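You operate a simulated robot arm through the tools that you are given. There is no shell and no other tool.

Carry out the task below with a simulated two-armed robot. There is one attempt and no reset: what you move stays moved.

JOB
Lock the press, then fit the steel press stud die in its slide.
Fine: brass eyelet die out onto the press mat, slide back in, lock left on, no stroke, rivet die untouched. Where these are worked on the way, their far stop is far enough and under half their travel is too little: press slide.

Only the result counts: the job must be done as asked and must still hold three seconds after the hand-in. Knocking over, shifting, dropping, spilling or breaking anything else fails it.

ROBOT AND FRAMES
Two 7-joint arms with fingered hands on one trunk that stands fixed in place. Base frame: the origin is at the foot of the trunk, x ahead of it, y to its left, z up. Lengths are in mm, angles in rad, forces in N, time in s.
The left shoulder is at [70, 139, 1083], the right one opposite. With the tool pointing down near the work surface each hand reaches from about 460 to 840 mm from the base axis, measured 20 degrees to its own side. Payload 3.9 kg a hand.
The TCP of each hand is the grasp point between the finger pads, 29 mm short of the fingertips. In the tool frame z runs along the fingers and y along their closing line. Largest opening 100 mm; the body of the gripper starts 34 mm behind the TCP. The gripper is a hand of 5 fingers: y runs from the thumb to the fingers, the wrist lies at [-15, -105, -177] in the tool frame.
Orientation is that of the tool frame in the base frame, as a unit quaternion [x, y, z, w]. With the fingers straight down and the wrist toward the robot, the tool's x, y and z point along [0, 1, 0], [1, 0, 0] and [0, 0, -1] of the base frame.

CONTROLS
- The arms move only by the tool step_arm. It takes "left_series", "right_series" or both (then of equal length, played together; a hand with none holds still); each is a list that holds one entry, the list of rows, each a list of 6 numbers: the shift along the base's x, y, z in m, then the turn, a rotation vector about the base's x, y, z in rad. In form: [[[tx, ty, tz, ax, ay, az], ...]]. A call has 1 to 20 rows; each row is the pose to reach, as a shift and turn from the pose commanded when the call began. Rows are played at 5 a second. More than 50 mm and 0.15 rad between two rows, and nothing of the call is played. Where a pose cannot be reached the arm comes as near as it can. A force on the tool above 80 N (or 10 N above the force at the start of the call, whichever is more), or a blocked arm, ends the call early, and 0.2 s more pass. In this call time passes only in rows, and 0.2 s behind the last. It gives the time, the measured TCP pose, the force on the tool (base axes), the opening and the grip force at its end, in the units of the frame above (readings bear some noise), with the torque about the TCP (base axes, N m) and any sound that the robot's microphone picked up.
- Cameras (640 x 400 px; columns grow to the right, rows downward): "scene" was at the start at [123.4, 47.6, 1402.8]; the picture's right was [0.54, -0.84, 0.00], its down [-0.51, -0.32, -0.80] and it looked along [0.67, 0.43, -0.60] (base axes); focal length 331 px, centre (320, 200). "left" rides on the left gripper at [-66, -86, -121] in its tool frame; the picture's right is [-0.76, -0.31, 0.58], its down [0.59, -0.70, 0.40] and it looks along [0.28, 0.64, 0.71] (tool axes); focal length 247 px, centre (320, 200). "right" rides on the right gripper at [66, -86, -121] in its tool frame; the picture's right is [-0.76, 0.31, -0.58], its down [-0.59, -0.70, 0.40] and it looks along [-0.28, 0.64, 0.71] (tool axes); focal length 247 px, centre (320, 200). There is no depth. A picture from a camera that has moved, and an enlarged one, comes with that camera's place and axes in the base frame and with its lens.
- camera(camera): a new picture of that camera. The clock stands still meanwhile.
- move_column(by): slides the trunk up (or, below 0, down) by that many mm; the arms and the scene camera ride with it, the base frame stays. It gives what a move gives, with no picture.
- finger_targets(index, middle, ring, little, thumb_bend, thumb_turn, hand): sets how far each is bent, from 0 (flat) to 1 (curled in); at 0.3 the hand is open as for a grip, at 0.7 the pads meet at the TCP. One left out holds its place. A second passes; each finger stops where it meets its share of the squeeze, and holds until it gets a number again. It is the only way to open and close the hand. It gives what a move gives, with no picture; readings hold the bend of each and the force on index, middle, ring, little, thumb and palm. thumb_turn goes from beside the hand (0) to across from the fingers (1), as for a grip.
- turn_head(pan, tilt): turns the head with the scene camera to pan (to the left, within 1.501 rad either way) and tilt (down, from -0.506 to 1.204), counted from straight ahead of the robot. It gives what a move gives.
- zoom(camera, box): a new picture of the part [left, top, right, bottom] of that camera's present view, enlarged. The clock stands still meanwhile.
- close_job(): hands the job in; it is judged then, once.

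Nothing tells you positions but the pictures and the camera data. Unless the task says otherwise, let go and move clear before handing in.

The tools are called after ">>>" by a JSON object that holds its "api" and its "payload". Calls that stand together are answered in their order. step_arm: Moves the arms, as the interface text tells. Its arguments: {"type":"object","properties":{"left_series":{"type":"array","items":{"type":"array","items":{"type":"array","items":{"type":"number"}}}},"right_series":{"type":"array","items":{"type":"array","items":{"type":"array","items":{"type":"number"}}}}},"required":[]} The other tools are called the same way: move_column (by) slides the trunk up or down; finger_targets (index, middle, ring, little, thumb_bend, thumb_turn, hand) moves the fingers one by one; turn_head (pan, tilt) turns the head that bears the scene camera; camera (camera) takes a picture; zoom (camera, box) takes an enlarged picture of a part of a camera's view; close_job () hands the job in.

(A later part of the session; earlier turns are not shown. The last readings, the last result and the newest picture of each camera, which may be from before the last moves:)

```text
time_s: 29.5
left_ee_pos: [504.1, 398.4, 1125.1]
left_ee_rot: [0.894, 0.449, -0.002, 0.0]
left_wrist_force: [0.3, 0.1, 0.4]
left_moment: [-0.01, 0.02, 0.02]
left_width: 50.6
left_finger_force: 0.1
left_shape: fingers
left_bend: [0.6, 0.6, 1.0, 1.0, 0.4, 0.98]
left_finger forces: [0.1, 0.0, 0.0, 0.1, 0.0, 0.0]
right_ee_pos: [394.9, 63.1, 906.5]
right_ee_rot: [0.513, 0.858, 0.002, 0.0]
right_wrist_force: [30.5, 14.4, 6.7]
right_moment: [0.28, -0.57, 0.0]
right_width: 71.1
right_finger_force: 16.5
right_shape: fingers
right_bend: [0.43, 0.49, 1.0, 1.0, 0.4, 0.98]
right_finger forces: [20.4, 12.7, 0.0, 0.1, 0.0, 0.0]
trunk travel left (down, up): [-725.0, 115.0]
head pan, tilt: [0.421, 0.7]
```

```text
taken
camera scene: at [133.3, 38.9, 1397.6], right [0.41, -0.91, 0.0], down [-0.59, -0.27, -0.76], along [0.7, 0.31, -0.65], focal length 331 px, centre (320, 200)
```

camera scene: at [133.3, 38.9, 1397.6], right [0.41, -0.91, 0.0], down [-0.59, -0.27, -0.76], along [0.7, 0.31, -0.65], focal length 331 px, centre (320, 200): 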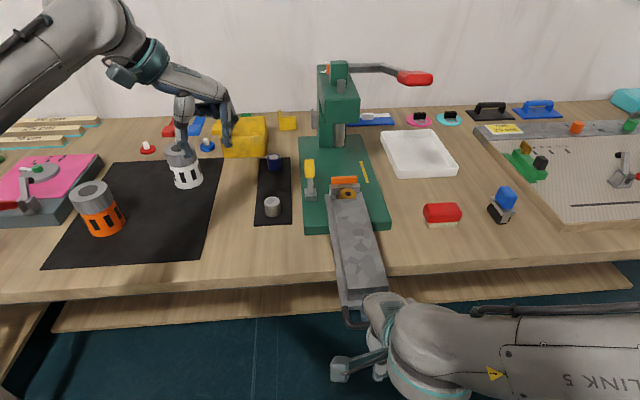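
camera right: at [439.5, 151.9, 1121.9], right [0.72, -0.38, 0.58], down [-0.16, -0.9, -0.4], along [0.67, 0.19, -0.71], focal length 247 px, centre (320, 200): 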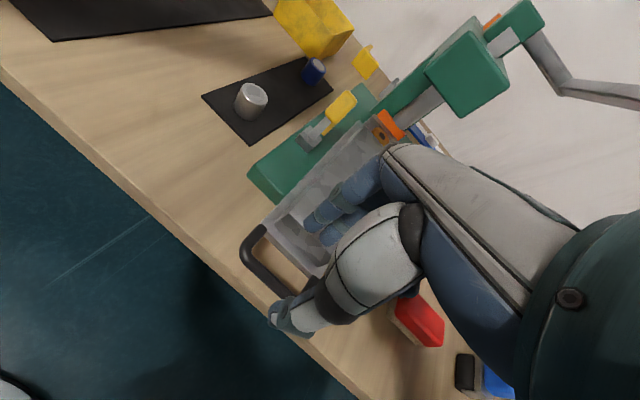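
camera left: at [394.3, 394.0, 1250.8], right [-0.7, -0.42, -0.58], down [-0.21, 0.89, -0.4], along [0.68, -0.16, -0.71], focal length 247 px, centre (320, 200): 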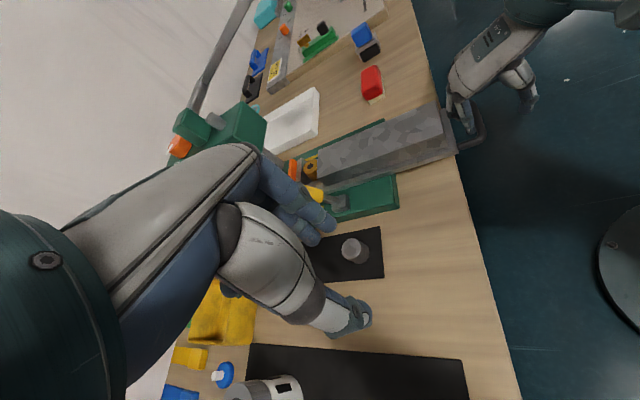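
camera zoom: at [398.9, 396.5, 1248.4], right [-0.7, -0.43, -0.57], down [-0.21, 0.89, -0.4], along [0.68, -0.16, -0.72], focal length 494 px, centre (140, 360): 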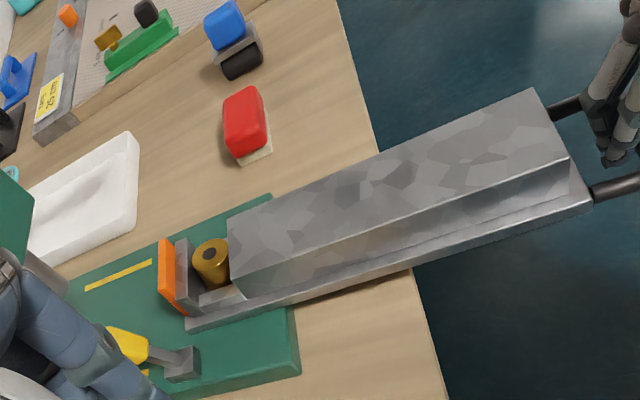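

The slide hit its far stop, with the force jumping to 34 N after about 150 mm of travel. I'll ease the right hand forward to unload, lift it out of the handle and move it aside.

>>> {"api": "step_arm", "payload": {"right_series": [[[0.009, 0.005, 0, 0, 0, 0], [0.018, 0.01, 0, 0, 0, 0], [0.02, 0.011, 0.02, 0, 0, 0], [0.02, 0.011, 0.06, 0, 0, 0], [0.02, 0.011, 0.1, 0, 0, 0], [0.01, -0.03, 0.12, 0, 0, -0.05], [0.0, -0.07, 0.13, 0, 0, -0.1], [0.0, -0.11, 0.13, 0, 0, -0.15], [0.0, -0.15, 0.13, 0, 0, -0.2]]]}}

>>> {"api": "camera", "payload": {"camera": "scene"}}

>>> {"api": "camera", "payload": {"camera": "right"}}

>>> {"api": "zoom", "payload": {"camera": "scene", "box": [290, 150, 400, 240]}}

```text
time_s: 31.5
left_ee_pos: [500.0, 394.4, 1130.3]
left_ee_rot: [0.894, 0.449, 0.001, 0.0]
left_wrist_force: [-0.4, -0.3, 0.8]
left_moment: [0.03, 0.01, 0.01]
left_width: 50.6
left_finger_force: 0.0
left_shape: fingers
left_bend: [0.6, 0.6, 1.0, 1.0, 0.4, 0.98]
left_finger forces: [0.1, 0.1, 0.0, 0.0, 0.0, 0.1]
right_ee_pos: [390.1, -92.1, 1036.1]
right_ee_rot: [0.594, 0.804, 0.002, -0.001]
right_wrist_force: [0.7, -0.1, -0.3]
right_moment: [0.03, 0.02, 0.02]
right_width: 50.5
right_finger_force: 0.1
right_shape: fingers
right_bend: [0.6, 0.6, 1.0, 1.0, 0.4, 0.98]
right_finger forces: [0.0, 0.0, 0.0, 0.1, 0.0, 0.1]
trunk travel left (down, up): [-725.0, 115.0]
head pan, tilt: [0.421, 0.7]
```

```text
taken
camera scene: at [126.5, 33.1, 1398.4], right [0.41, -0.91, 0.0], down [-0.59, -0.26, -0.77], along [0.7, 0.31, -0.64], focal length 331 px, centre (320, 200)
```

scene: 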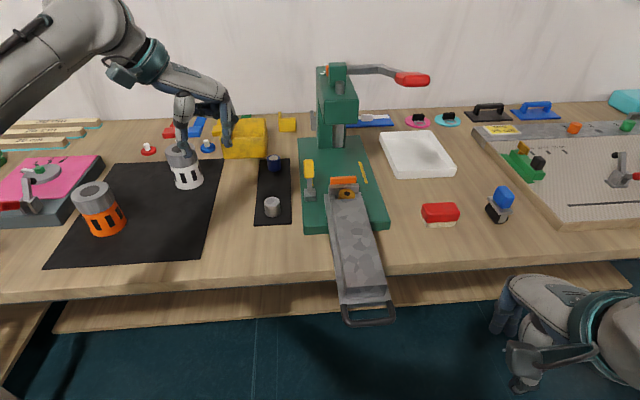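

```text
taken
camera right: at [288.1, -53.7, 1156.2], right [0.51, -0.63, 0.58], down [-0.5, -0.77, -0.4], along [0.7, -0.08, -0.71], focal length 247 px, centre (320, 200)
```

right: 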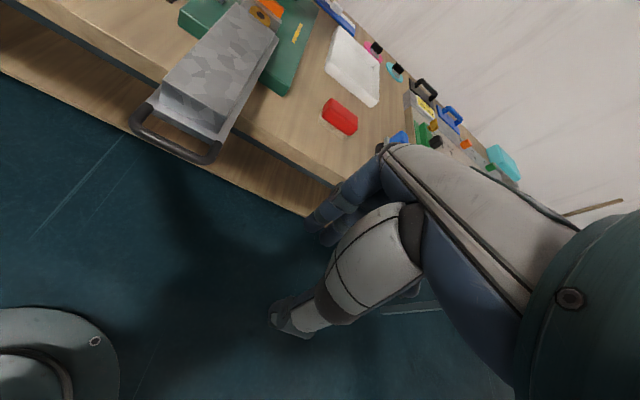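

```text
4.44 times, centred on (345, 195) of scene
camera zoom: at [126.5, 33.1, 1398.4], right [0.41, -0.91, 0.0], down [-0.59, -0.26, -0.77], along [0.7, 0.31, -0.64], focal length 1469 px, centre (209, 222)
```

zoom: 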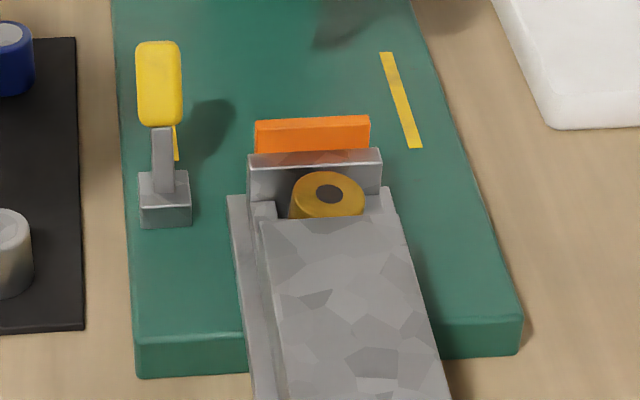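

The slide is fully out and stays there, with the brass die now clear of the press head. I'll look closely at the die pocket to plan the grip.

>>> {"api": "zoom", "payload": {"camera": "left", "box": [335, 120, 415, 190]}}

>>> {"api": "zoom", "payload": {"camera": "right", "box": [220, 0, 290, 44]}}

>>> {"api": "zoom", "payload": {"camera": "scene", "box": [322, 172, 370, 202]}}

```text
5.71 times, centred on (375, 155) of left
camera zoom: at [392.9, 391.3, 1252.2], right [-0.7, -0.42, -0.58], down [-0.21, 0.89, -0.4], along [0.68, -0.15, -0.71], focal length 1411 px, centre (6, 457)
```

zoom: 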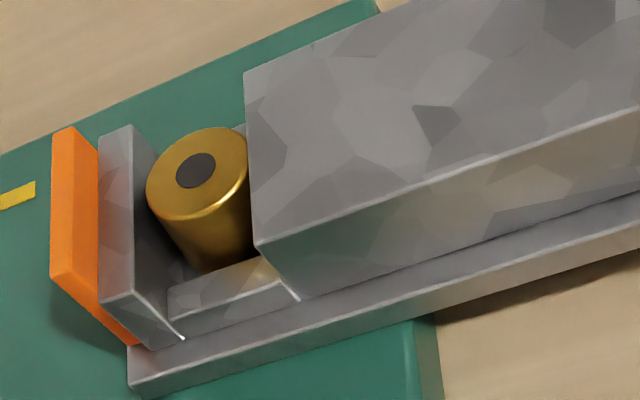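

```text
9.09 times, centred on (255, 22) of right
camera zoom: at [288.1, -53.7, 1156.2], right [0.51, -0.63, 0.58], down [-0.5, -0.77, -0.4], along [0.7, -0.08, -0.71], focal length 2245 px, centre (911, 1818)
```

zoom: 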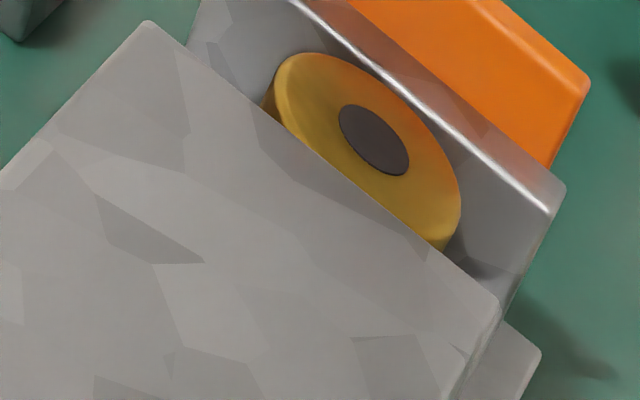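

```text
13.33 times, centred on (346, 187) of scene
camera zoom: at [126.5, 33.1, 1398.4], right [0.41, -0.91, 0.0], down [-0.59, -0.26, -0.77], along [0.7, 0.31, -0.64], focal length 4408 px, centre (-27, 373)
```

zoom: 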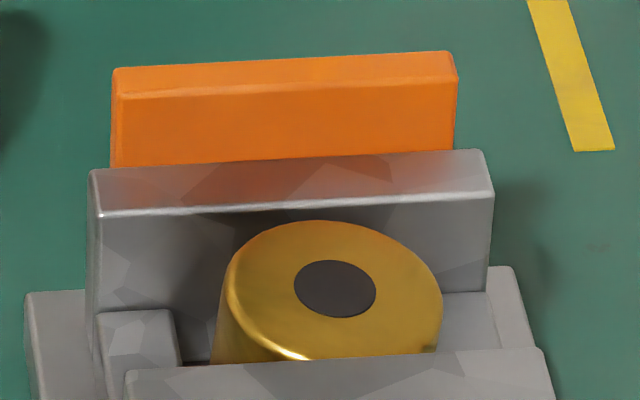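

I can see the pocket now. The block is on one side of the die, the wall is close on the other, and low cheeks sit left and right, so the die must be gripped from its left and right sides with thumb and index. I'll curl the other left fingers and move over the die, turned across the slide, to look from close up.

>>> {"api": "finger_targets", "payload": {"hand": "left", "index": 0.4, "middle": 1.0, "ring": 1.0, "little": 1.0, "thumb_bend": 0.4}}

>>> {"api": "step_arm", "payload": {"left_series": [[[0.025, -0.025, 0.0, 0, 0, -0.06], [0.05, -0.05, -0.005, 0, 0, -0.12], [0.075, -0.075, -0.015, 0, 0, -0.18], [0.1, -0.1, -0.03, 0, 0, -0.24], [0.125, -0.125, -0.05, 0, 0, -0.3], [0.15, -0.15, -0.07, 0, 0, -0.37], [0.178, -0.178, -0.09, 0, 0, -0.435]]]}}

>>> {"api": "camera", "payload": {"camera": "left"}}

>>> {"api": "camera", "payload": {"camera": "scene"}}

```text
time_s: 32.5
left_ee_pos: [499.7, 395.3, 1128.5]
left_ee_rot: [0.894, 0.449, 0.0, 0.0]
left_wrist_force: [-1.0, 0.7, 0.0]
left_moment: [-0.01, 0.02, 0.02]
left_width: 74.9
left_finger_force: 0.0
left_shape: fingers
left_bend: [0.4, 1.0, 1.0, 1.0, 0.4, 0.98]
left_finger forces: [0.0, 0.0, 0.1, 0.0, 0.0, 0.0]
right_ee_pos: [388.3, -88.2, 1036.3]
right_ee_rot: [0.595, 0.804, -0.001, 0.0]
right_wrist_force: [0.2, 0.3, 0.3]
right_moment: [-0.02, 0.04, 0.0]
right_width: 50.7
right_finger_force: 0.0
right_shape: fingers
right_bend: [0.6, 0.6, 1.0, 1.0, 0.4, 0.98]
right_finger forces: [0.0, 0.1, 0.0, 0.1, 0.0, 0.0]
trunk travel left (down, up): [-725.0, 115.0]
head pan, tilt: [0.421, 0.7]
```

```text
time_s: 34.1
left_ee_pos: [678.8, 216.1, 1037.5]
left_ee_rot: [0.969, 0.245, 0.0, 0.001]
left_wrist_force: [-0.1, -0.7, 0.3]
left_moment: [-0.01, 0.0, -0.02]
left_width: 74.7
left_finger_force: 0.0
left_shape: fingers
left_bend: [0.4, 1.0, 1.0, 1.0, 0.4, 0.98]
left_finger forces: [0.0, 0.1, 0.0, 0.0, 0.1, 0.0]
right_ee_pos: [390.5, -89.1, 1034.8]
right_ee_rot: [0.595, 0.803, 0.001, -0.002]
right_wrist_force: [0.5, 0.2, 0.3]
right_moment: [0.01, 0.02, 0.03]
right_width: 50.5
right_finger_force: 0.2
right_shape: fingers
right_bend: [0.6, 0.6, 1.0, 1.0, 0.4, 0.98]
right_finger forces: [0.1, 0.1, 0.1, 0.0, 0.1, 0.0]
trunk travel left (down, up): [-725.0, 115.0]
head pan, tilt: [0.421, 0.7]
```

```text
taken
camera left: at [581.2, 260.4, 1158.8], right [-0.81, -0.09, -0.58], down [0.18, 0.9, -0.4], along [0.55, -0.43, -0.71], focal length 247 px, centre (320, 200)
```

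left: 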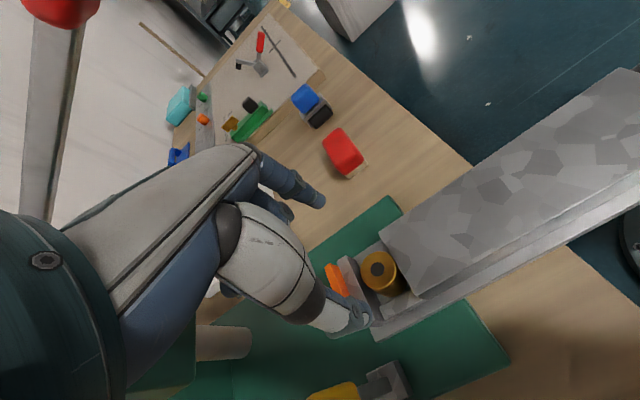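

```text
taken
camera scene: at [129.9, 34.3, 1398.0], right [0.41, -0.91, 0.0], down [-0.59, -0.26, -0.76], along [0.7, 0.31, -0.65], focal length 331 px, centre (320, 200)
```

scene: 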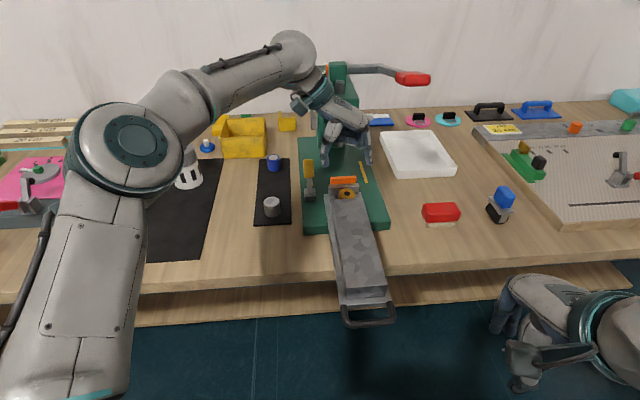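

The left hand is above the die and clear of the press head. I'll zoom in on the pocket and my fingers.

>>> {"api": "zoom", "payload": {"camera": "left", "box": [310, 230, 430, 340]}}

>>> {"api": "zoom", "payload": {"camera": "left", "box": [200, 140, 400, 370]}}

>>> {"api": "zoom", "payload": {"camera": "scene", "box": [285, 60, 405, 210]}}

```text
3.64 times, centred on (370, 285) of left
camera zoom: at [581.2, 260.4, 1158.8], right [-0.81, -0.09, -0.58], down [0.18, 0.9, -0.4], along [0.55, -0.43, -0.71], focal length 898 px, centre (138, -109)
```

zoom: 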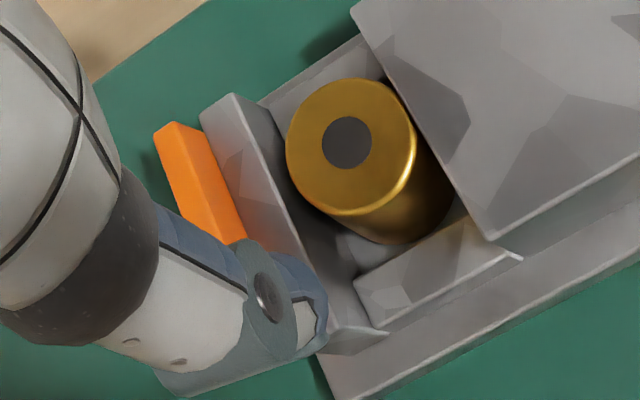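

```text
1.74 times, centred on (300, 255) of left
camera zoom: at [581.2, 260.4, 1158.8], right [-0.81, -0.09, -0.58], down [0.18, 0.9, -0.4], along [0.55, -0.43, -0.71], focal length 430 px, centre (355, 104)
```

zoom: 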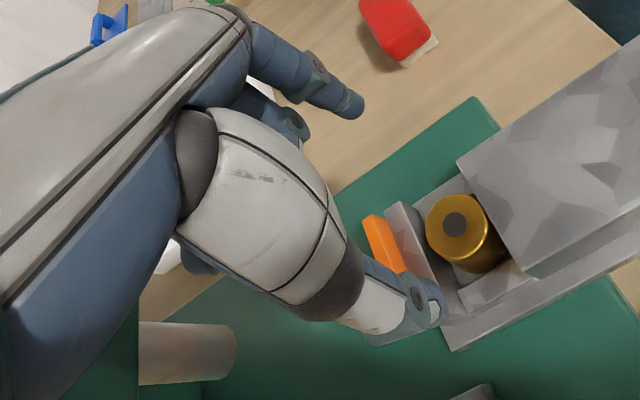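

```text
2.67 times, centred on (345, 135) of scene
camera zoom: at [129.9, 34.3, 1398.0], right [0.41, -0.91, 0.0], down [-0.59, -0.26, -0.76], along [0.7, 0.31, -0.65], focal length 882 px, centre (253, 373)
```

zoom: 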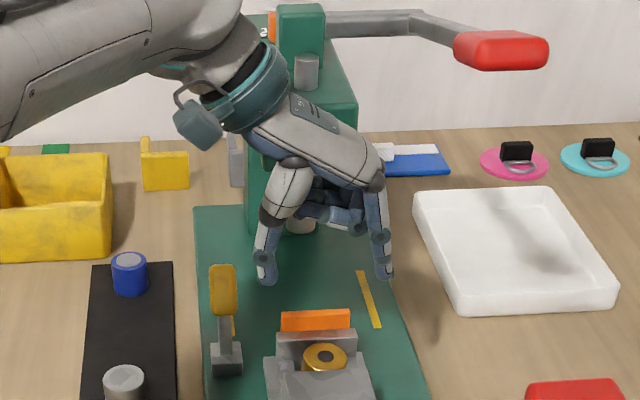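

The die sits almost exactly under the grasp point, is about 35 mm across, and has about 28 mm of its side exposed above the cheeks. I'll check the lowest point of the curled fingers against the wall and orange plate before lowering.

>>> {"api": "zoom", "payload": {"camera": "scene", "box": [322, 110, 372, 200]}}

>>> {"api": "zoom", "payload": {"camera": "right", "box": [180, 0, 340, 100]}}

```text
4.44 times, centred on (347, 155) of scene
camera zoom: at [129.9, 34.3, 1398.0], right [0.41, -0.91, 0.0], down [-0.59, -0.26, -0.76], along [0.7, 0.31, -0.65], focal length 1469 px, centre (200, 400)
```

zoom: 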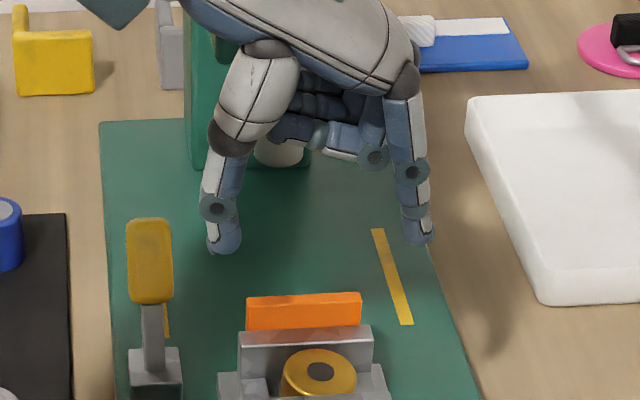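

```text
4.00 times, centred on (260, 50) of right
camera zoom: at [291.2, -52.4, 1155.5], right [0.52, -0.63, 0.58], down [-0.5, -0.77, -0.4], along [0.69, -0.08, -0.71], focal length 988 px, centre (560, 800)
```

zoom: 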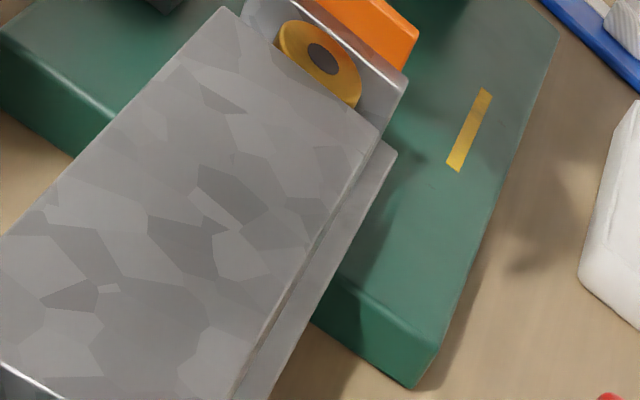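

The curled fingers will stay about level with the grasp point, which leaves roughly 10 mm above the wall. I'll lower until the tips sit just above the cheeks.

>>> {"api": "step_arm", "payload": {"left_series": [[[0.002, 0.001, -0.035, 0, 0, 0], [0.002, 0.001, -0.065, 0, 0, 0], [0.002, 0.001, -0.085, 0, 0, 0], [0.002, 0.001, -0.098, 0, 0, 0]]]}}

>>> {"api": "camera", "payload": {"camera": "left"}}

>>> {"api": "zoom", "payload": {"camera": "scene", "box": [310, 120, 390, 220]}}

>>> {"api": "zoom", "payload": {"camera": "right", "box": [180, 0, 340, 100]}}

```text
time_s: 35.1
left_ee_pos: [680.0, 218.5, 941.3]
left_ee_rot: [0.97, 0.245, 0.001, 0.0]
left_wrist_force: [-1.0, -0.1, 0.2]
left_moment: [0.02, 0.02, -0.02]
left_width: 74.7
left_finger_force: 0.0
left_shape: fingers
left_bend: [0.4, 1.0, 1.0, 1.0, 0.4, 0.98]
left_finger forces: [0.0, 0.1, 0.1, 0.0, 0.1, 0.1]
right_ee_pos: [390.1, -87.9, 1034.7]
right_ee_rot: [0.595, 0.804, 0.0, 0.0]
right_wrist_force: [-1.0, 0.2, -0.4]
right_moment: [0.0, 0.0, 0.02]
right_width: 50.8
right_finger_force: 0.0
right_shape: fingers
right_bend: [0.6, 0.6, 1.0, 1.0, 0.4, 0.98]
right_finger forces: [0.0, 0.0, 0.0, 0.0, 0.0, 0.1]
trunk travel left (down, up): [-725.0, 115.0]
head pan, tilt: [0.421, 0.7]
```

```text
taken
camera left: at [582.2, 262.2, 1062.2], right [-0.81, -0.09, -0.58], down [0.18, 0.9, -0.4], along [0.55, -0.43, -0.71], focal length 247 px, centre (320, 200)
```

left: 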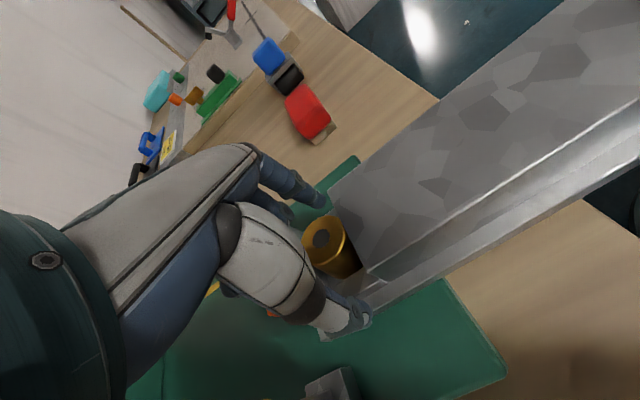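

```text
4.00 times, centred on (350, 170) of scene
camera zoom: at [128.3, 35.7, 1398.1], right [0.41, -0.91, 0.0], down [-0.59, -0.26, -0.76], along [0.7, 0.31, -0.64], focal length 1322 px, centre (200, 320)
```

zoom: 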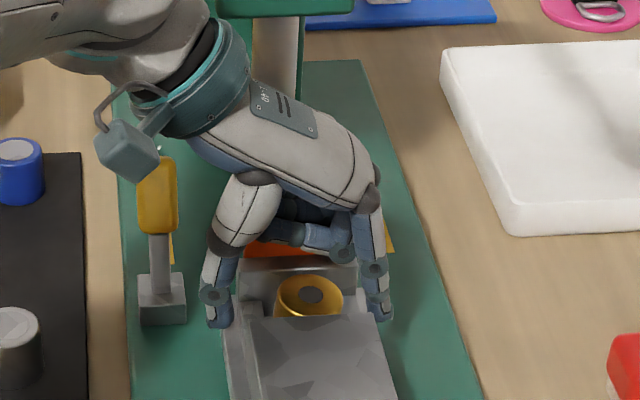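

```text
4.00 times, centred on (260, 50) of right
camera zoom: at [289.8, -51.3, 1155.9], right [0.52, -0.63, 0.58], down [-0.5, -0.77, -0.4], along [0.7, -0.08, -0.71], focal length 988 px, centre (560, 800)
```

zoom: 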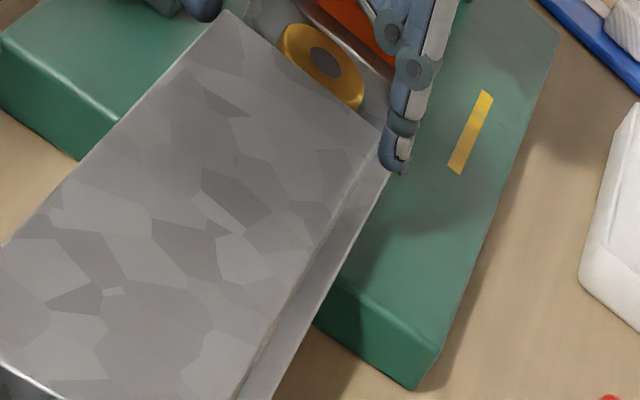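

Thumb and index straddle the brass die cleanly. I'll close those two on it.

>>> {"api": "finger_targets", "payload": {"hand": "left", "index": 0.66, "thumb_bend": 0.66}}

>>> {"api": "zoom", "payload": {"camera": "left", "box": [250, 160, 410, 350]}}

>>> {"api": "zoom", "payload": {"camera": "scene", "box": [310, 120, 390, 220]}}

```text
time_s: 36.1
left_ee_pos: [678.8, 218.6, 941.9]
left_ee_rot: [0.969, 0.245, -0.001, 0.0]
left_wrist_force: [0.2, -0.3, 2.1]
left_moment: [0.02, 0.05, -0.03]
left_width: 31.3
left_finger_force: 6.8
left_shape: fingers
left_bend: [0.59, 1.0, 1.0, 1.0, 0.6, 0.97]
left_finger forces: [6.3, 0.0, 0.1, 0.1, 7.9, 0.0]
right_ee_pos: [389.7, -87.7, 1035.1]
right_ee_rot: [0.595, 0.804, -0.001, 0.0]
right_wrist_force: [0.5, 0.5, -0.5]
right_moment: [-0.01, -0.01, -0.01]
right_width: 50.7
right_finger_force: 0.1
right_shape: fingers
right_bend: [0.6, 0.6, 1.0, 1.0, 0.4, 0.98]
right_finger forces: [0.1, 0.1, 0.0, 0.1, 0.0, 0.0]
trunk travel left (down, up): [-725.0, 115.0]
head pan, tilt: [0.421, 0.7]
```

```text
2.11 times, centred on (330, 255) of left
camera zoom: at [581.4, 262.1, 1063.4], right [-0.81, -0.09, -0.58], down [0.18, 0.9, -0.4], along [0.56, -0.43, -0.71], focal length 520 px, centre (299, 84)
```

zoom: 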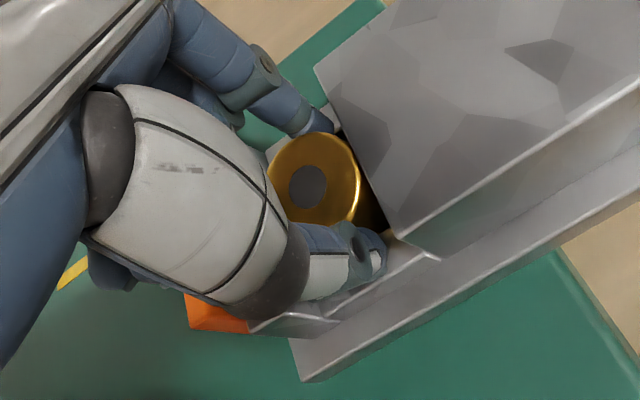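

```text
4.00 times, centred on (350, 170) of scene
camera zoom: at [127.2, 35.6, 1398.2], right [0.41, -0.91, 0.0], down [-0.59, -0.26, -0.77], along [0.7, 0.31, -0.64], focal length 1322 px, centre (200, 320)
```

zoom: 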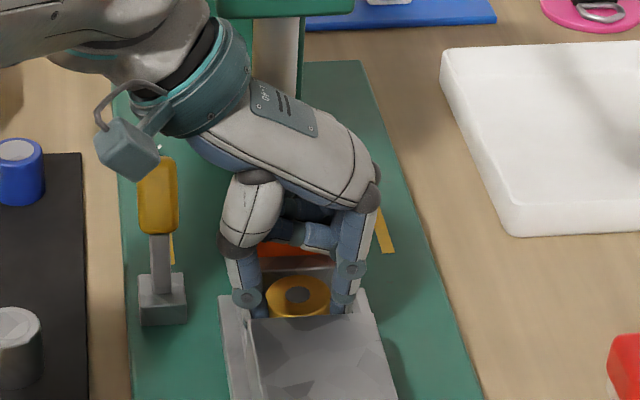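

Both are in firm contact at about 7 N each. I'll tighten a bit for a secure hold, then lift slowly.

>>> {"api": "finger_targets", "payload": {"hand": "left", "index": 0.75, "thumb_bend": 0.75}}

>>> {"api": "step_arm", "payload": {"left_series": [[[0, 0, 0.01, 0, 0, 0], [0, 0, 0.025, 0, 0, 0], [0, 0, 0.05, 0, 0, 0]]]}}

>>> {"api": "zoom", "payload": {"camera": "left", "box": [250, 160, 410, 350]}}

>>> {"api": "zoom", "payload": {"camera": "scene", "box": [310, 100, 390, 220]}}

```text
time_s: 37.1
left_ee_pos: [677.6, 218.8, 941.0]
left_ee_rot: [0.969, 0.246, 0.0, 0.0]
left_wrist_force: [0.1, 1.5, -0.1]
left_moment: [0.07, 0.02, 0.01]
left_width: 30.5
left_finger_force: 10.9
left_shape: fingers
left_bend: [0.56, 1.0, 1.0, 1.0, 0.65, 0.97]
left_finger forces: [10.4, 0.1, 0.0, 0.0, 10.9, 0.1]
right_ee_pos: [388.5, -88.5, 1035.7]
right_ee_rot: [0.595, 0.804, 0.0, 0.0]
right_wrist_force: [0.1, 0.8, -0.3]
right_moment: [0.02, -0.01, -0.01]
right_width: 50.7
right_finger_force: 0.0
right_shape: fingers
right_bend: [0.6, 0.6, 1.0, 1.0, 0.4, 0.98]
right_finger forces: [0.1, 0.0, 0.1, 0.0, 0.1, 0.1]
trunk travel left (down, up): [-725.0, 115.0]
head pan, tilt: [0.421, 0.7]
```

```text
time_s: 37.9
left_ee_pos: [678.4, 217.4, 991.0]
left_ee_rot: [0.969, 0.245, 0.0, 0.0]
left_wrist_force: [-0.4, 0.0, -1.4]
left_moment: [0.03, 0.01, 0.01]
left_width: 30.5
left_finger_force: 10.7
left_shape: fingers
left_bend: [0.56, 1.0, 1.0, 1.0, 0.65, 0.97]
left_finger forces: [10.6, 0.0, 0.0, 0.1, 10.5, 0.0]
right_ee_pos: [389.9, -89.0, 1035.6]
right_ee_rot: [0.595, 0.804, 0.0, -0.001]
right_wrist_force: [0.3, 0.7, 0.2]
right_moment: [-0.04, 0.02, -0.01]
right_width: 50.9
right_finger_force: 0.1
right_shape: fingers
right_bend: [0.6, 0.6, 1.0, 1.0, 0.4, 0.98]
right_finger forces: [0.0, 0.1, 0.1, 0.1, 0.0, 0.1]
trunk travel left (down, up): [-725.0, 115.0]
head pan, tilt: [0.421, 0.7]
```

```text
2.11 times, centred on (330, 255) of left
camera zoom: at [581.5, 261.5, 1112.6], right [-0.81, -0.09, -0.58], down [0.18, 0.9, -0.4], along [0.55, -0.43, -0.71], focal length 520 px, centre (299, 84)
```

zoom: 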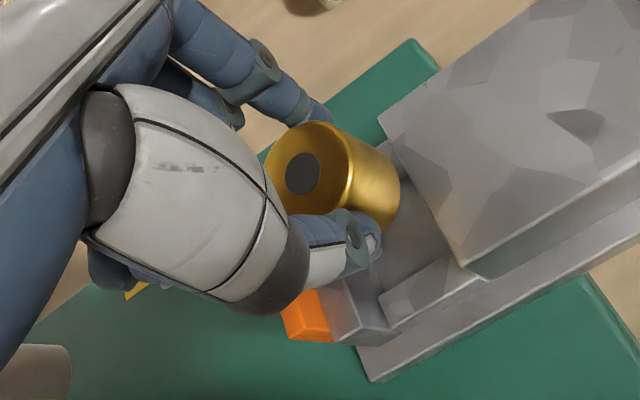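

```text
3.33 times, centred on (350, 160) of scene
camera zoom: at [127.2, 35.5, 1398.2], right [0.41, -0.91, 0.0], down [-0.59, -0.26, -0.77], along [0.7, 0.31, -0.64], focal length 1102 px, centre (220, 333)
```

zoom: 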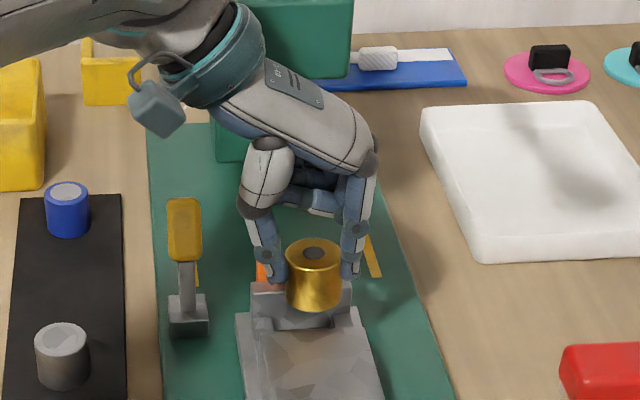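

The brass die is free of the pocket and held upright. I'll lift above the lever's height, then carry it over the press mat while turning the wrist back toward the robot for reach.

>>> {"api": "step_arm", "payload": {"left_series": [[[0, 0, 0.035, 0, 0, 0], [0, 0, 0.065, 0, 0, 0], [0.002, 0.02, 0.065, 0, 0, 0.12], [0.005, 0.045, 0.065, 0, 0, 0.25], [0.007, 0.07, 0.065, 0, 0, 0.38], [0.01, 0.095, 0.065, 0, 0, 0.51], [0.012, 0.12, 0.065, 0, 0, 0.65], [0.015, 0.15, 0.065, 0, 0, 0.79], [0.017, 0.178, 0.065, 0, 0, 0.93], [0.019, 0.203, 0.065, 0, 0, 1.07]]]}}

>>> {"api": "camera", "payload": {"camera": "left"}}

>>> {"api": "camera", "payload": {"camera": "scene"}}

```text
time_s: 40.1
left_ee_pos: [699.9, 421.0, 1056.1]
left_ee_rot: [0.708, 0.706, 0.0, 0.0]
left_wrist_force: [0.3, -0.1, -2.1]
left_moment: [0.03, -0.01, 0.01]
left_width: 30.3
left_finger_force: 10.6
left_shape: fingers
left_bend: [0.55, 1.0, 1.0, 1.0, 0.65, 0.97]
left_finger forces: [10.4, 0.1, 0.1, 0.0, 10.3, 0.0]
right_ee_pos: [389.8, -87.6, 1036.3]
right_ee_rot: [0.595, 0.804, 0.0, 0.001]
right_wrist_force: [-0.1, -0.1, -0.3]
right_moment: [-0.02, 0.01, -0.02]
right_width: 50.7
right_finger_force: 0.1
right_shape: fingers
right_bend: [0.6, 0.6, 1.0, 1.0, 0.4, 0.98]
right_finger forces: [0.0, 0.1, 0.1, 0.0, 0.1, 0.0]
trunk travel left (down, up): [-725.0, 115.0]
head pan, tilt: [0.421, 0.7]
```

```text
taken
camera left: at [615.3, 354.8, 1178.1], right [-0.31, -0.76, -0.58], down [-0.7, 0.59, -0.4], along [0.64, 0.28, -0.71], focal length 247 px, centre (320, 200)
```

left: 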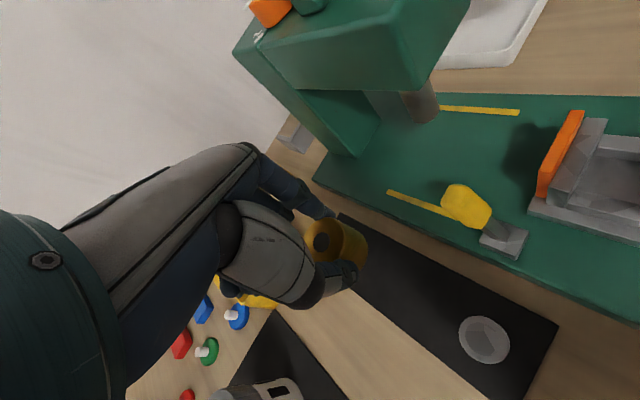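

```text
taken
camera scene: at [128.0, 36.2, 1398.1], right [0.41, -0.91, 0.0], down [-0.59, -0.26, -0.76], along [0.7, 0.31, -0.64], focal length 331 px, centre (320, 200)
```

scene: 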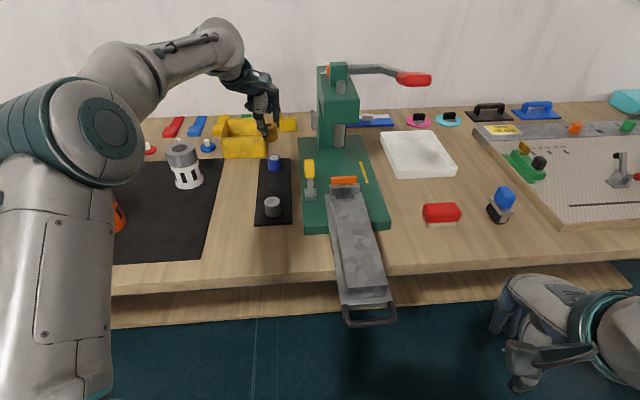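

The brass die is over the middle of the press mat, between the steel and blue dies. I'll lower partway and check the clearances.

>>> {"api": "step_arm", "payload": {"left_series": [[[-0.002, -0.001, -0.04, 0, 0, 0], [-0.004, -0.002, -0.08, 0, 0, 0], [-0.004, -0.002, -0.105, 0, 0, 0]]]}}

>>> {"api": "camera", "payload": {"camera": "left"}}

>>> {"api": "zoom", "payload": {"camera": "scene", "box": [220, 90, 340, 240]}}

```text
time_s: 40.9
left_ee_pos: [697.5, 417.9, 949.6]
left_ee_rot: [0.709, 0.705, 0.0, 0.0]
left_wrist_force: [-0.3, 0.5, -1.8]
left_moment: [-0.01, 0.0, 0.0]
left_width: 29.9
left_finger_force: 10.3
left_shape: fingers
left_bend: [0.55, 1.0, 1.0, 1.0, 0.65, 0.97]
left_finger forces: [10.5, 0.1, 0.0, 0.1, 10.2, 0.1]
right_ee_pos: [390.0, -88.8, 1034.9]
right_ee_rot: [0.595, 0.804, 0.001, 0.0]
right_wrist_force: [-0.3, 0.8, 0.1]
right_moment: [-0.01, -0.02, 0.0]
right_width: 50.4
right_finger_force: 0.1
right_shape: fingers
right_bend: [0.6, 0.6, 1.0, 1.0, 0.4, 0.98]
right_finger forces: [0.0, 0.1, 0.0, 0.1, 0.0, 0.0]
trunk travel left (down, up): [-725.0, 115.0]
head pan, tilt: [0.421, 0.7]
```

```text
taken
camera left: at [612.7, 352.3, 1071.9], right [-0.31, -0.76, -0.58], down [-0.7, 0.59, -0.4], along [0.64, 0.28, -0.71], focal length 247 px, centre (320, 200)
```

left: 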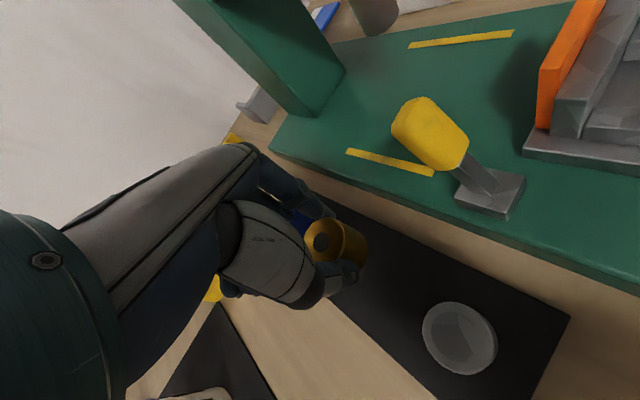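

```text
2.67 times, centred on (280, 165) of scene
camera zoom: at [128.2, 36.1, 1398.1], right [0.41, -0.91, 0.0], down [-0.59, -0.26, -0.76], along [0.7, 0.31, -0.64], focal length 882 px, centre (427, 293)
```

zoom: 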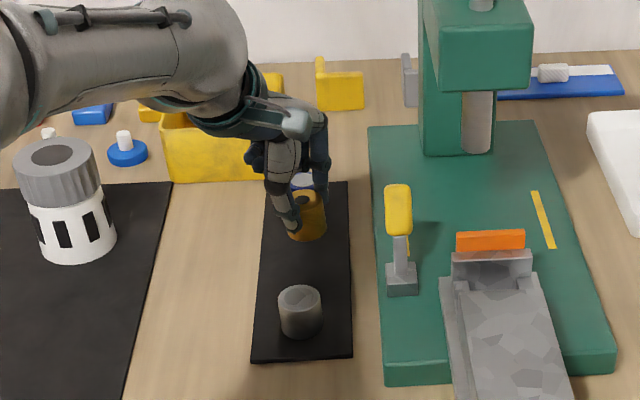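

Clearances look good on both sides. I'll lower further in small steps until the die touches the mat.

>>> {"api": "step_arm", "payload": {"left_series": [[[0, 0, -0.015, 0, 0, 0], [0, 0, -0.026, 0, 0, 0], [0, 0, -0.031, 0, 0, 0]]]}}

>>> {"api": "zoom", "payload": {"camera": "scene", "box": [250, 130, 320, 230]}}

```text
time_s: 41.7
left_ee_pos: [697.1, 419.8, 921.2]
left_ee_rot: [0.709, 0.705, 0.001, 0.0]
left_wrist_force: [-0.1, -0.3, -2.2]
left_moment: [0.0, 0.03, -0.03]
left_width: 30.0
left_finger_force: 10.4
left_shape: fingers
left_bend: [0.55, 1.0, 1.0, 1.0, 0.65, 0.97]
left_finger forces: [10.4, 0.0, 0.0, 0.1, 10.3, 0.1]
right_ee_pos: [391.2, -87.8, 1035.5]
right_ee_rot: [0.595, 0.804, 0.0, 0.0]
right_wrist_force: [0.0, 0.2, 0.3]
right_moment: [0.03, -0.01, -0.01]
right_width: 50.6
right_finger_force: 0.1
right_shape: fingers
right_bend: [0.6, 0.6, 1.0, 1.0, 0.4, 0.98]
right_finger forces: [0.0, 0.1, 0.1, 0.0, 0.0, 0.1]
trunk travel left (down, up): [-725.0, 115.0]
head pan, tilt: [0.421, 0.7]
```

```text
4.00 times, centred on (285, 180) of scene
camera zoom: at [127.9, 35.9, 1398.1], right [0.41, -0.91, 0.0], down [-0.59, -0.26, -0.76], along [0.7, 0.31, -0.64], focal length 1322 px, centre (460, 280)
```

zoom: 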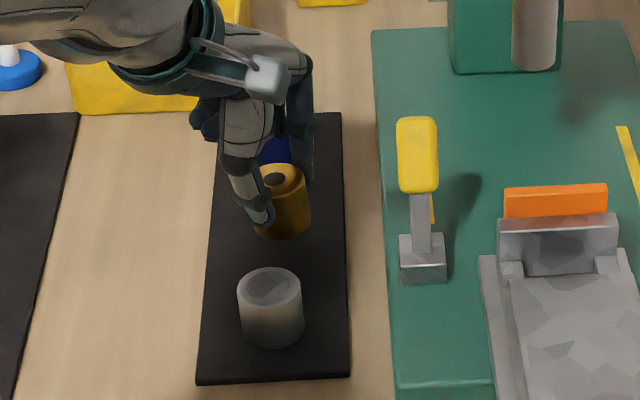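

>>> {"api": "step_arm", "payload": {"left_series": [[[0, 0, -0.003, 0, 0, 0], [0, 0, -0.006, 0, 0, 0]]]}}

```text
time_s: 42.3
left_ee_pos: [695.6, 419.7, 914.8]
left_ee_rot: [0.709, 0.705, 0.0, 0.0]
left_wrist_force: [0.5, 0.3, -2.6]
left_moment: [-0.02, 0.01, 0.01]
left_width: 29.9
left_finger_force: 10.5
left_shape: fingers
left_bend: [0.55, 1.0, 1.0, 1.0, 0.65, 0.97]
left_finger forces: [10.5, 0.0, 0.1, 0.1, 10.2, 0.1]
right_ee_pos: [390.7, -88.0, 1035.7]
right_ee_rot: [0.595, 0.804, 0.0, -0.001]
right_wrist_force: [1.0, 0.0, 0.0]
right_moment: [0.01, -0.01, 0.01]
right_width: 50.5
right_finger_force: 0.1
right_shape: fingers
right_bend: [0.6, 0.6, 1.0, 1.0, 0.4, 0.98]
right_finger forces: [0.0, 0.0, 0.0, 0.0, 0.0, 0.1]
trunk travel left (down, up): [-725.0, 115.0]
head pan, tilt: [0.421, 0.7]
```

The die isn't touching yet, since the wrist still carries its weight. I'll continue down a few millimetres at a time.

>>> {"api": "step_arm", "payload": {"left_series": [[[0, 0, -0.002, 0, 0, 0], [0, 0, -0.004, 0, 0, 0]]]}}

>>> {"api": "zoom", "payload": {"camera": "scene", "box": [265, 145, 305, 215]}}

```text
time_s: 42.9
left_ee_pos: [695.7, 419.4, 910.3]
left_ee_rot: [0.71, 0.704, 0.0, 0.001]
left_wrist_force: [0.7, -0.3, -1.6]
left_moment: [0.0, 0.02, 0.01]
left_width: 30.1
left_finger_force: 10.5
left_shape: fingers
left_bend: [0.55, 1.0, 1.0, 1.0, 0.65, 0.97]
left_finger forces: [10.4, 0.0, 0.0, 0.0, 10.3, 0.0]
right_ee_pos: [390.1, -89.0, 1035.3]
right_ee_rot: [0.595, 0.804, 0.0, -0.001]
right_wrist_force: [-0.2, 0.2, 0.4]
right_moment: [0.0, -0.02, 0.0]
right_width: 50.8
right_finger_force: 0.2
right_shape: fingers
right_bend: [0.6, 0.6, 1.0, 1.0, 0.4, 0.98]
right_finger forces: [0.0, 0.0, 0.1, 0.0, 0.0, 0.0]
trunk travel left (down, up): [-725.0, 115.0]
head pan, tilt: [0.421, 0.7]
```

```text
5.71 times, centred on (285, 180) of scene
camera zoom: at [127.9, 36.0, 1398.1], right [0.41, -0.91, 0.0], down [-0.59, -0.26, -0.76], along [0.7, 0.31, -0.64], focal length 1889 px, centre (520, 314)
```

zoom: 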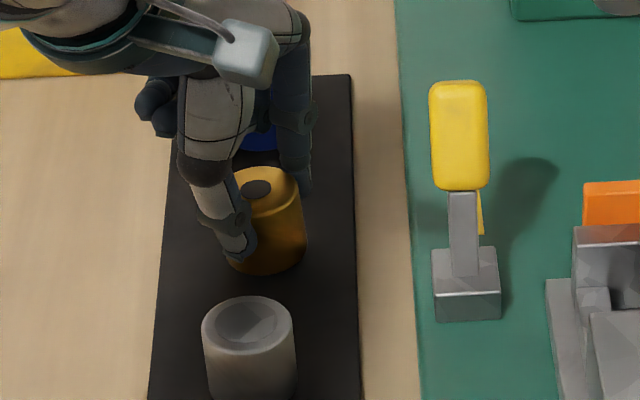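

>>> {"api": "step_arm", "payload": {"left_series": [[[0, 0, -0.002, 0, 0, 0], [0, 0, -0.004, 0, 0, 0]]]}}

```text
time_s: 43.5
left_ee_pos: [695.1, 418.7, 905.2]
left_ee_rot: [0.709, 0.705, -0.001, 0.0]
left_wrist_force: [-0.2, 0.0, -2.2]
left_moment: [0.02, 0.04, -0.03]
left_width: 30.2
left_finger_force: 10.5
left_shape: fingers
left_bend: [0.55, 1.0, 1.0, 1.0, 0.65, 0.97]
left_finger forces: [10.4, 0.0, 0.1, 0.0, 10.3, 0.1]
right_ee_pos: [390.8, -87.3, 1036.7]
right_ee_rot: [0.594, 0.804, -0.001, 0.0]
right_wrist_force: [0.0, -0.3, 0.0]
right_moment: [-0.02, -0.02, 0.01]
right_width: 50.6
right_finger_force: 0.2
right_shape: fingers
right_bend: [0.6, 0.6, 1.0, 1.0, 0.4, 0.98]
right_finger forces: [0.0, 0.0, 0.0, 0.0, 0.0, 0.1]
trunk travel left (down, up): [-725.0, 115.0]
head pan, tilt: [0.421, 0.7]
```

>>> {"api": "step_arm", "payload": {"left_series": [[[0, 0, -0.002, 0, 0, 0], [0, 0, -0.004, 0, 0, 0]]]}}

>>> {"api": "zoom", "payload": {"camera": "left", "box": [260, 180, 400, 320]}}

>>> {"api": "zoom", "payload": {"camera": "scene", "box": [265, 145, 305, 215]}}

```text
time_s: 44.1
left_ee_pos: [694.7, 419.7, 903.4]
left_ee_rot: [0.709, 0.705, 0.001, 0.001]
left_wrist_force: [-1.7, -1.2, 2.3]
left_moment: [-0.01, 0.04, -0.04]
left_width: 30.3
left_finger_force: 11.0
left_shape: fingers
left_bend: [0.56, 1.0, 1.0, 1.0, 0.65, 0.97]
left_finger forces: [10.4, 0.0, 0.1, 0.0, 11.4, 0.1]
right_ee_pos: [389.8, -89.0, 1035.6]
right_ee_rot: [0.594, 0.804, 0.0, 0.0]
right_wrist_force: [0.5, -0.3, -0.1]
right_moment: [0.0, 0.0, 0.02]
right_width: 50.9
right_finger_force: 0.1
right_shape: fingers
right_bend: [0.6, 0.6, 1.0, 1.0, 0.4, 0.98]
right_finger forces: [0.0, 0.0, 0.0, 0.0, 0.0, 0.0]
trunk travel left (down, up): [-725.0, 115.0]
head pan, tilt: [0.421, 0.7]
```

```text
2.86 times, centred on (330, 250) of left
camera zoom: at [610.4, 353.8, 1025.0], right [-0.31, -0.76, -0.58], down [-0.7, 0.59, -0.4], along [0.64, 0.28, -0.71], focal length 706 px, centre (291, 57)
```

zoom: 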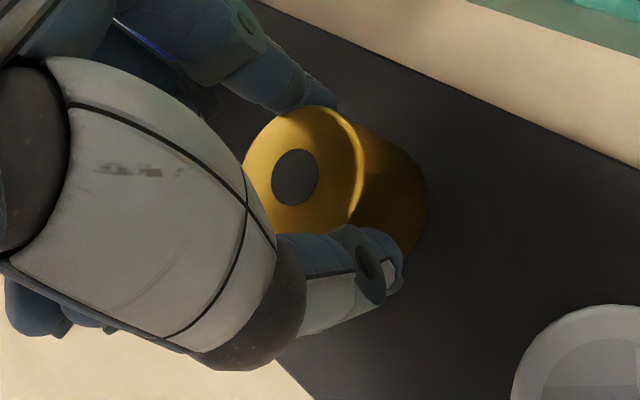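

```text
5.71 times, centred on (285, 180) of scene
camera zoom: at [126.9, 35.3, 1398.3], right [0.41, -0.91, 0.0], down [-0.59, -0.26, -0.77], along [0.7, 0.31, -0.64], focal length 1889 px, centre (520, 314)
```

zoom: 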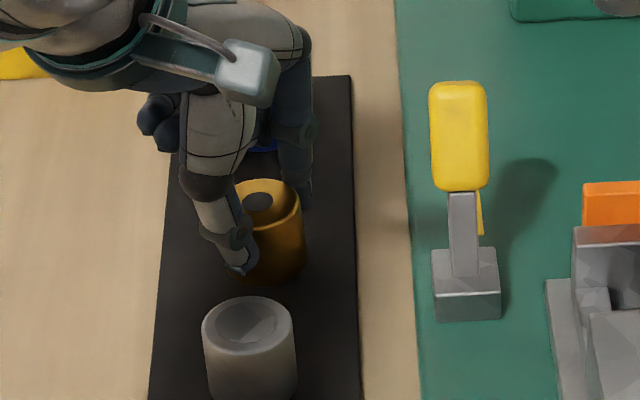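

The wrist force flipped to +2 N, so the die is resting on the mat. I'll open thumb and index to release it.

>>> {"api": "finger_targets", "payload": {"hand": "left", "index": 0.42, "thumb_bend": 0.42}}

>>> {"api": "zoom", "payload": {"camera": "scene", "box": [265, 145, 305, 215]}}

>>> {"api": "zoom", "payload": {"camera": "left", "box": [220, 160, 420, 340]}}

```text
time_s: 45.1
left_ee_pos: [694.6, 419.5, 900.6]
left_ee_rot: [0.709, 0.705, 0.0, 0.0]
left_wrist_force: [-0.3, 0.1, 0.2]
left_moment: [-0.03, 0.0, -0.01]
left_width: 69.3
left_finger_force: 0.1
left_shape: fingers
left_bend: [0.42, 1.0, 1.0, 1.0, 0.42, 0.97]
left_finger forces: [0.1, 0.0, 0.1, 0.2, 0.0, 0.0]
right_ee_pos: [390.1, -88.2, 1035.6]
right_ee_rot: [0.595, 0.804, 0.0, 0.001]
right_wrist_force: [-0.9, 0.4, -0.6]
right_moment: [-0.01, 0.01, 0.01]
right_width: 50.8
right_finger_force: 0.1
right_shape: fingers
right_bend: [0.6, 0.6, 1.0, 1.0, 0.4, 0.98]
right_finger forces: [0.1, 0.0, 0.0, 0.1, 0.0, 0.0]
trunk travel left (down, up): [-725.0, 115.0]
head pan, tilt: [0.421, 0.7]
```

```text
5.71 times, centred on (285, 180) of scene
camera zoom: at [127.5, 35.6, 1398.2], right [0.41, -0.91, 0.0], down [-0.59, -0.26, -0.77], along [0.7, 0.31, -0.64], focal length 1889 px, centre (520, 314)
```

zoom: 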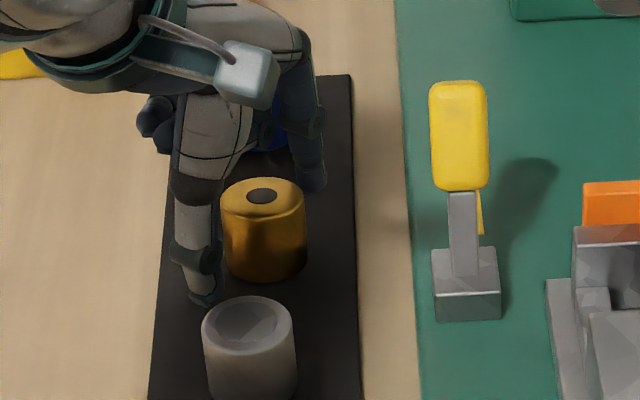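

```text
2.22 times, centred on (320, 250) of left
camera zoom: at [610.6, 354.2, 1023.9], right [-0.31, -0.76, -0.58], down [-0.7, 0.59, -0.4], along [0.64, 0.28, -0.71], focal length 549 px, centre (320, 89)
```

zoom: 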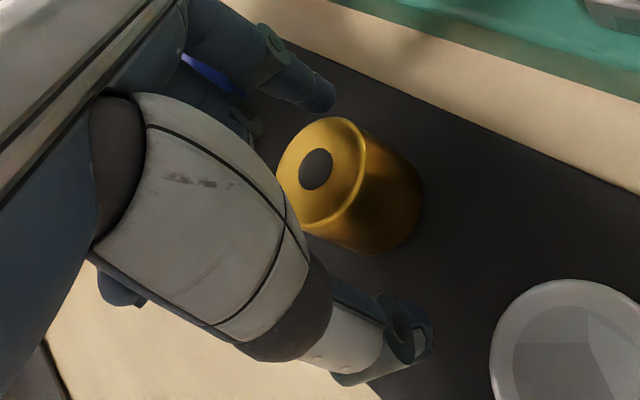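

The brass die stands upright on the mat, fully released. I'll lift straight up, move above the steel die and look again.

>>> {"api": "step_arm", "payload": {"left_series": [[[0, 0, 0.03, 0, 0, 0], [0, 0, 0.065, 0, 0, 0], [0, 0, 0.1, 0, 0, 0], [-0.025, -0.015, 0.12, 0, 0, 0], [-0.05, -0.03, 0.12, 0, 0, 0], [-0.072, -0.043, 0.12, 0, 0, 0]]]}}

>>> {"api": "camera", "payload": {"camera": "left"}}

>>> {"api": "zoom", "payload": {"camera": "scene", "box": [230, 110, 330, 240]}}

```text
time_s: 46.5
left_ee_pos: [621.3, 376.0, 1023.6]
left_ee_rot: [0.709, 0.705, 0.001, 0.0]
left_wrist_force: [-0.3, 0.2, -0.2]
left_moment: [-0.01, -0.01, 0.01]
left_width: 69.4
left_finger_force: 0.1
left_shape: fingers
left_bend: [0.42, 1.0, 1.0, 1.0, 0.42, 0.98]
left_finger forces: [0.1, 0.0, 0.1, 0.0, 0.0, 0.0]
right_ee_pos: [389.0, -89.5, 1035.8]
right_ee_rot: [0.595, 0.804, 0.0, 0.0]
right_wrist_force: [0.5, 0.3, 0.0]
right_moment: [-0.01, -0.06, 0.0]
right_width: 50.6
right_finger_force: 0.0
right_shape: fingers
right_bend: [0.6, 0.6, 1.0, 1.0, 0.4, 0.98]
right_finger forces: [0.1, 0.0, 0.1, 0.0, 0.0, 0.1]
trunk travel left (down, up): [-725.0, 115.0]
head pan, tilt: [0.421, 0.7]
```

```text
taken
camera left: at [536.8, 310.3, 1144.2], right [-0.31, -0.76, -0.58], down [-0.7, 0.59, -0.4], along [0.64, 0.28, -0.71], focal length 247 px, centre (320, 200)
```

left: 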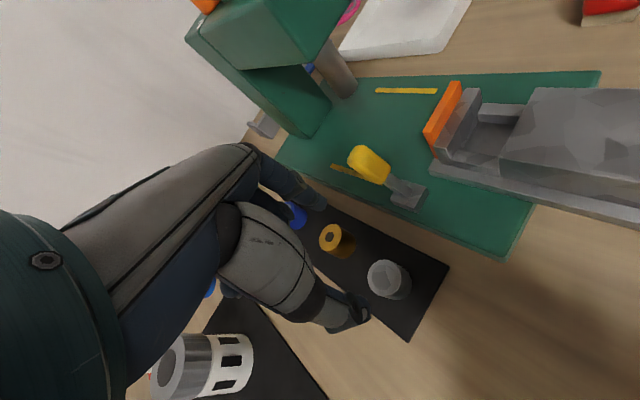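

```text
3.08 times, centred on (280, 175) of scene
camera zoom: at [126.3, 35.0, 1398.3], right [0.41, -0.91, 0.0], down [-0.59, -0.26, -0.77], along [0.7, 0.31, -0.64], focal length 1017 px, centre (443, 277)
```

zoom: 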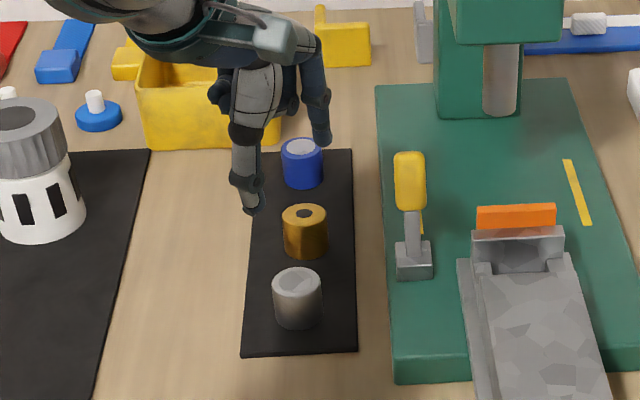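

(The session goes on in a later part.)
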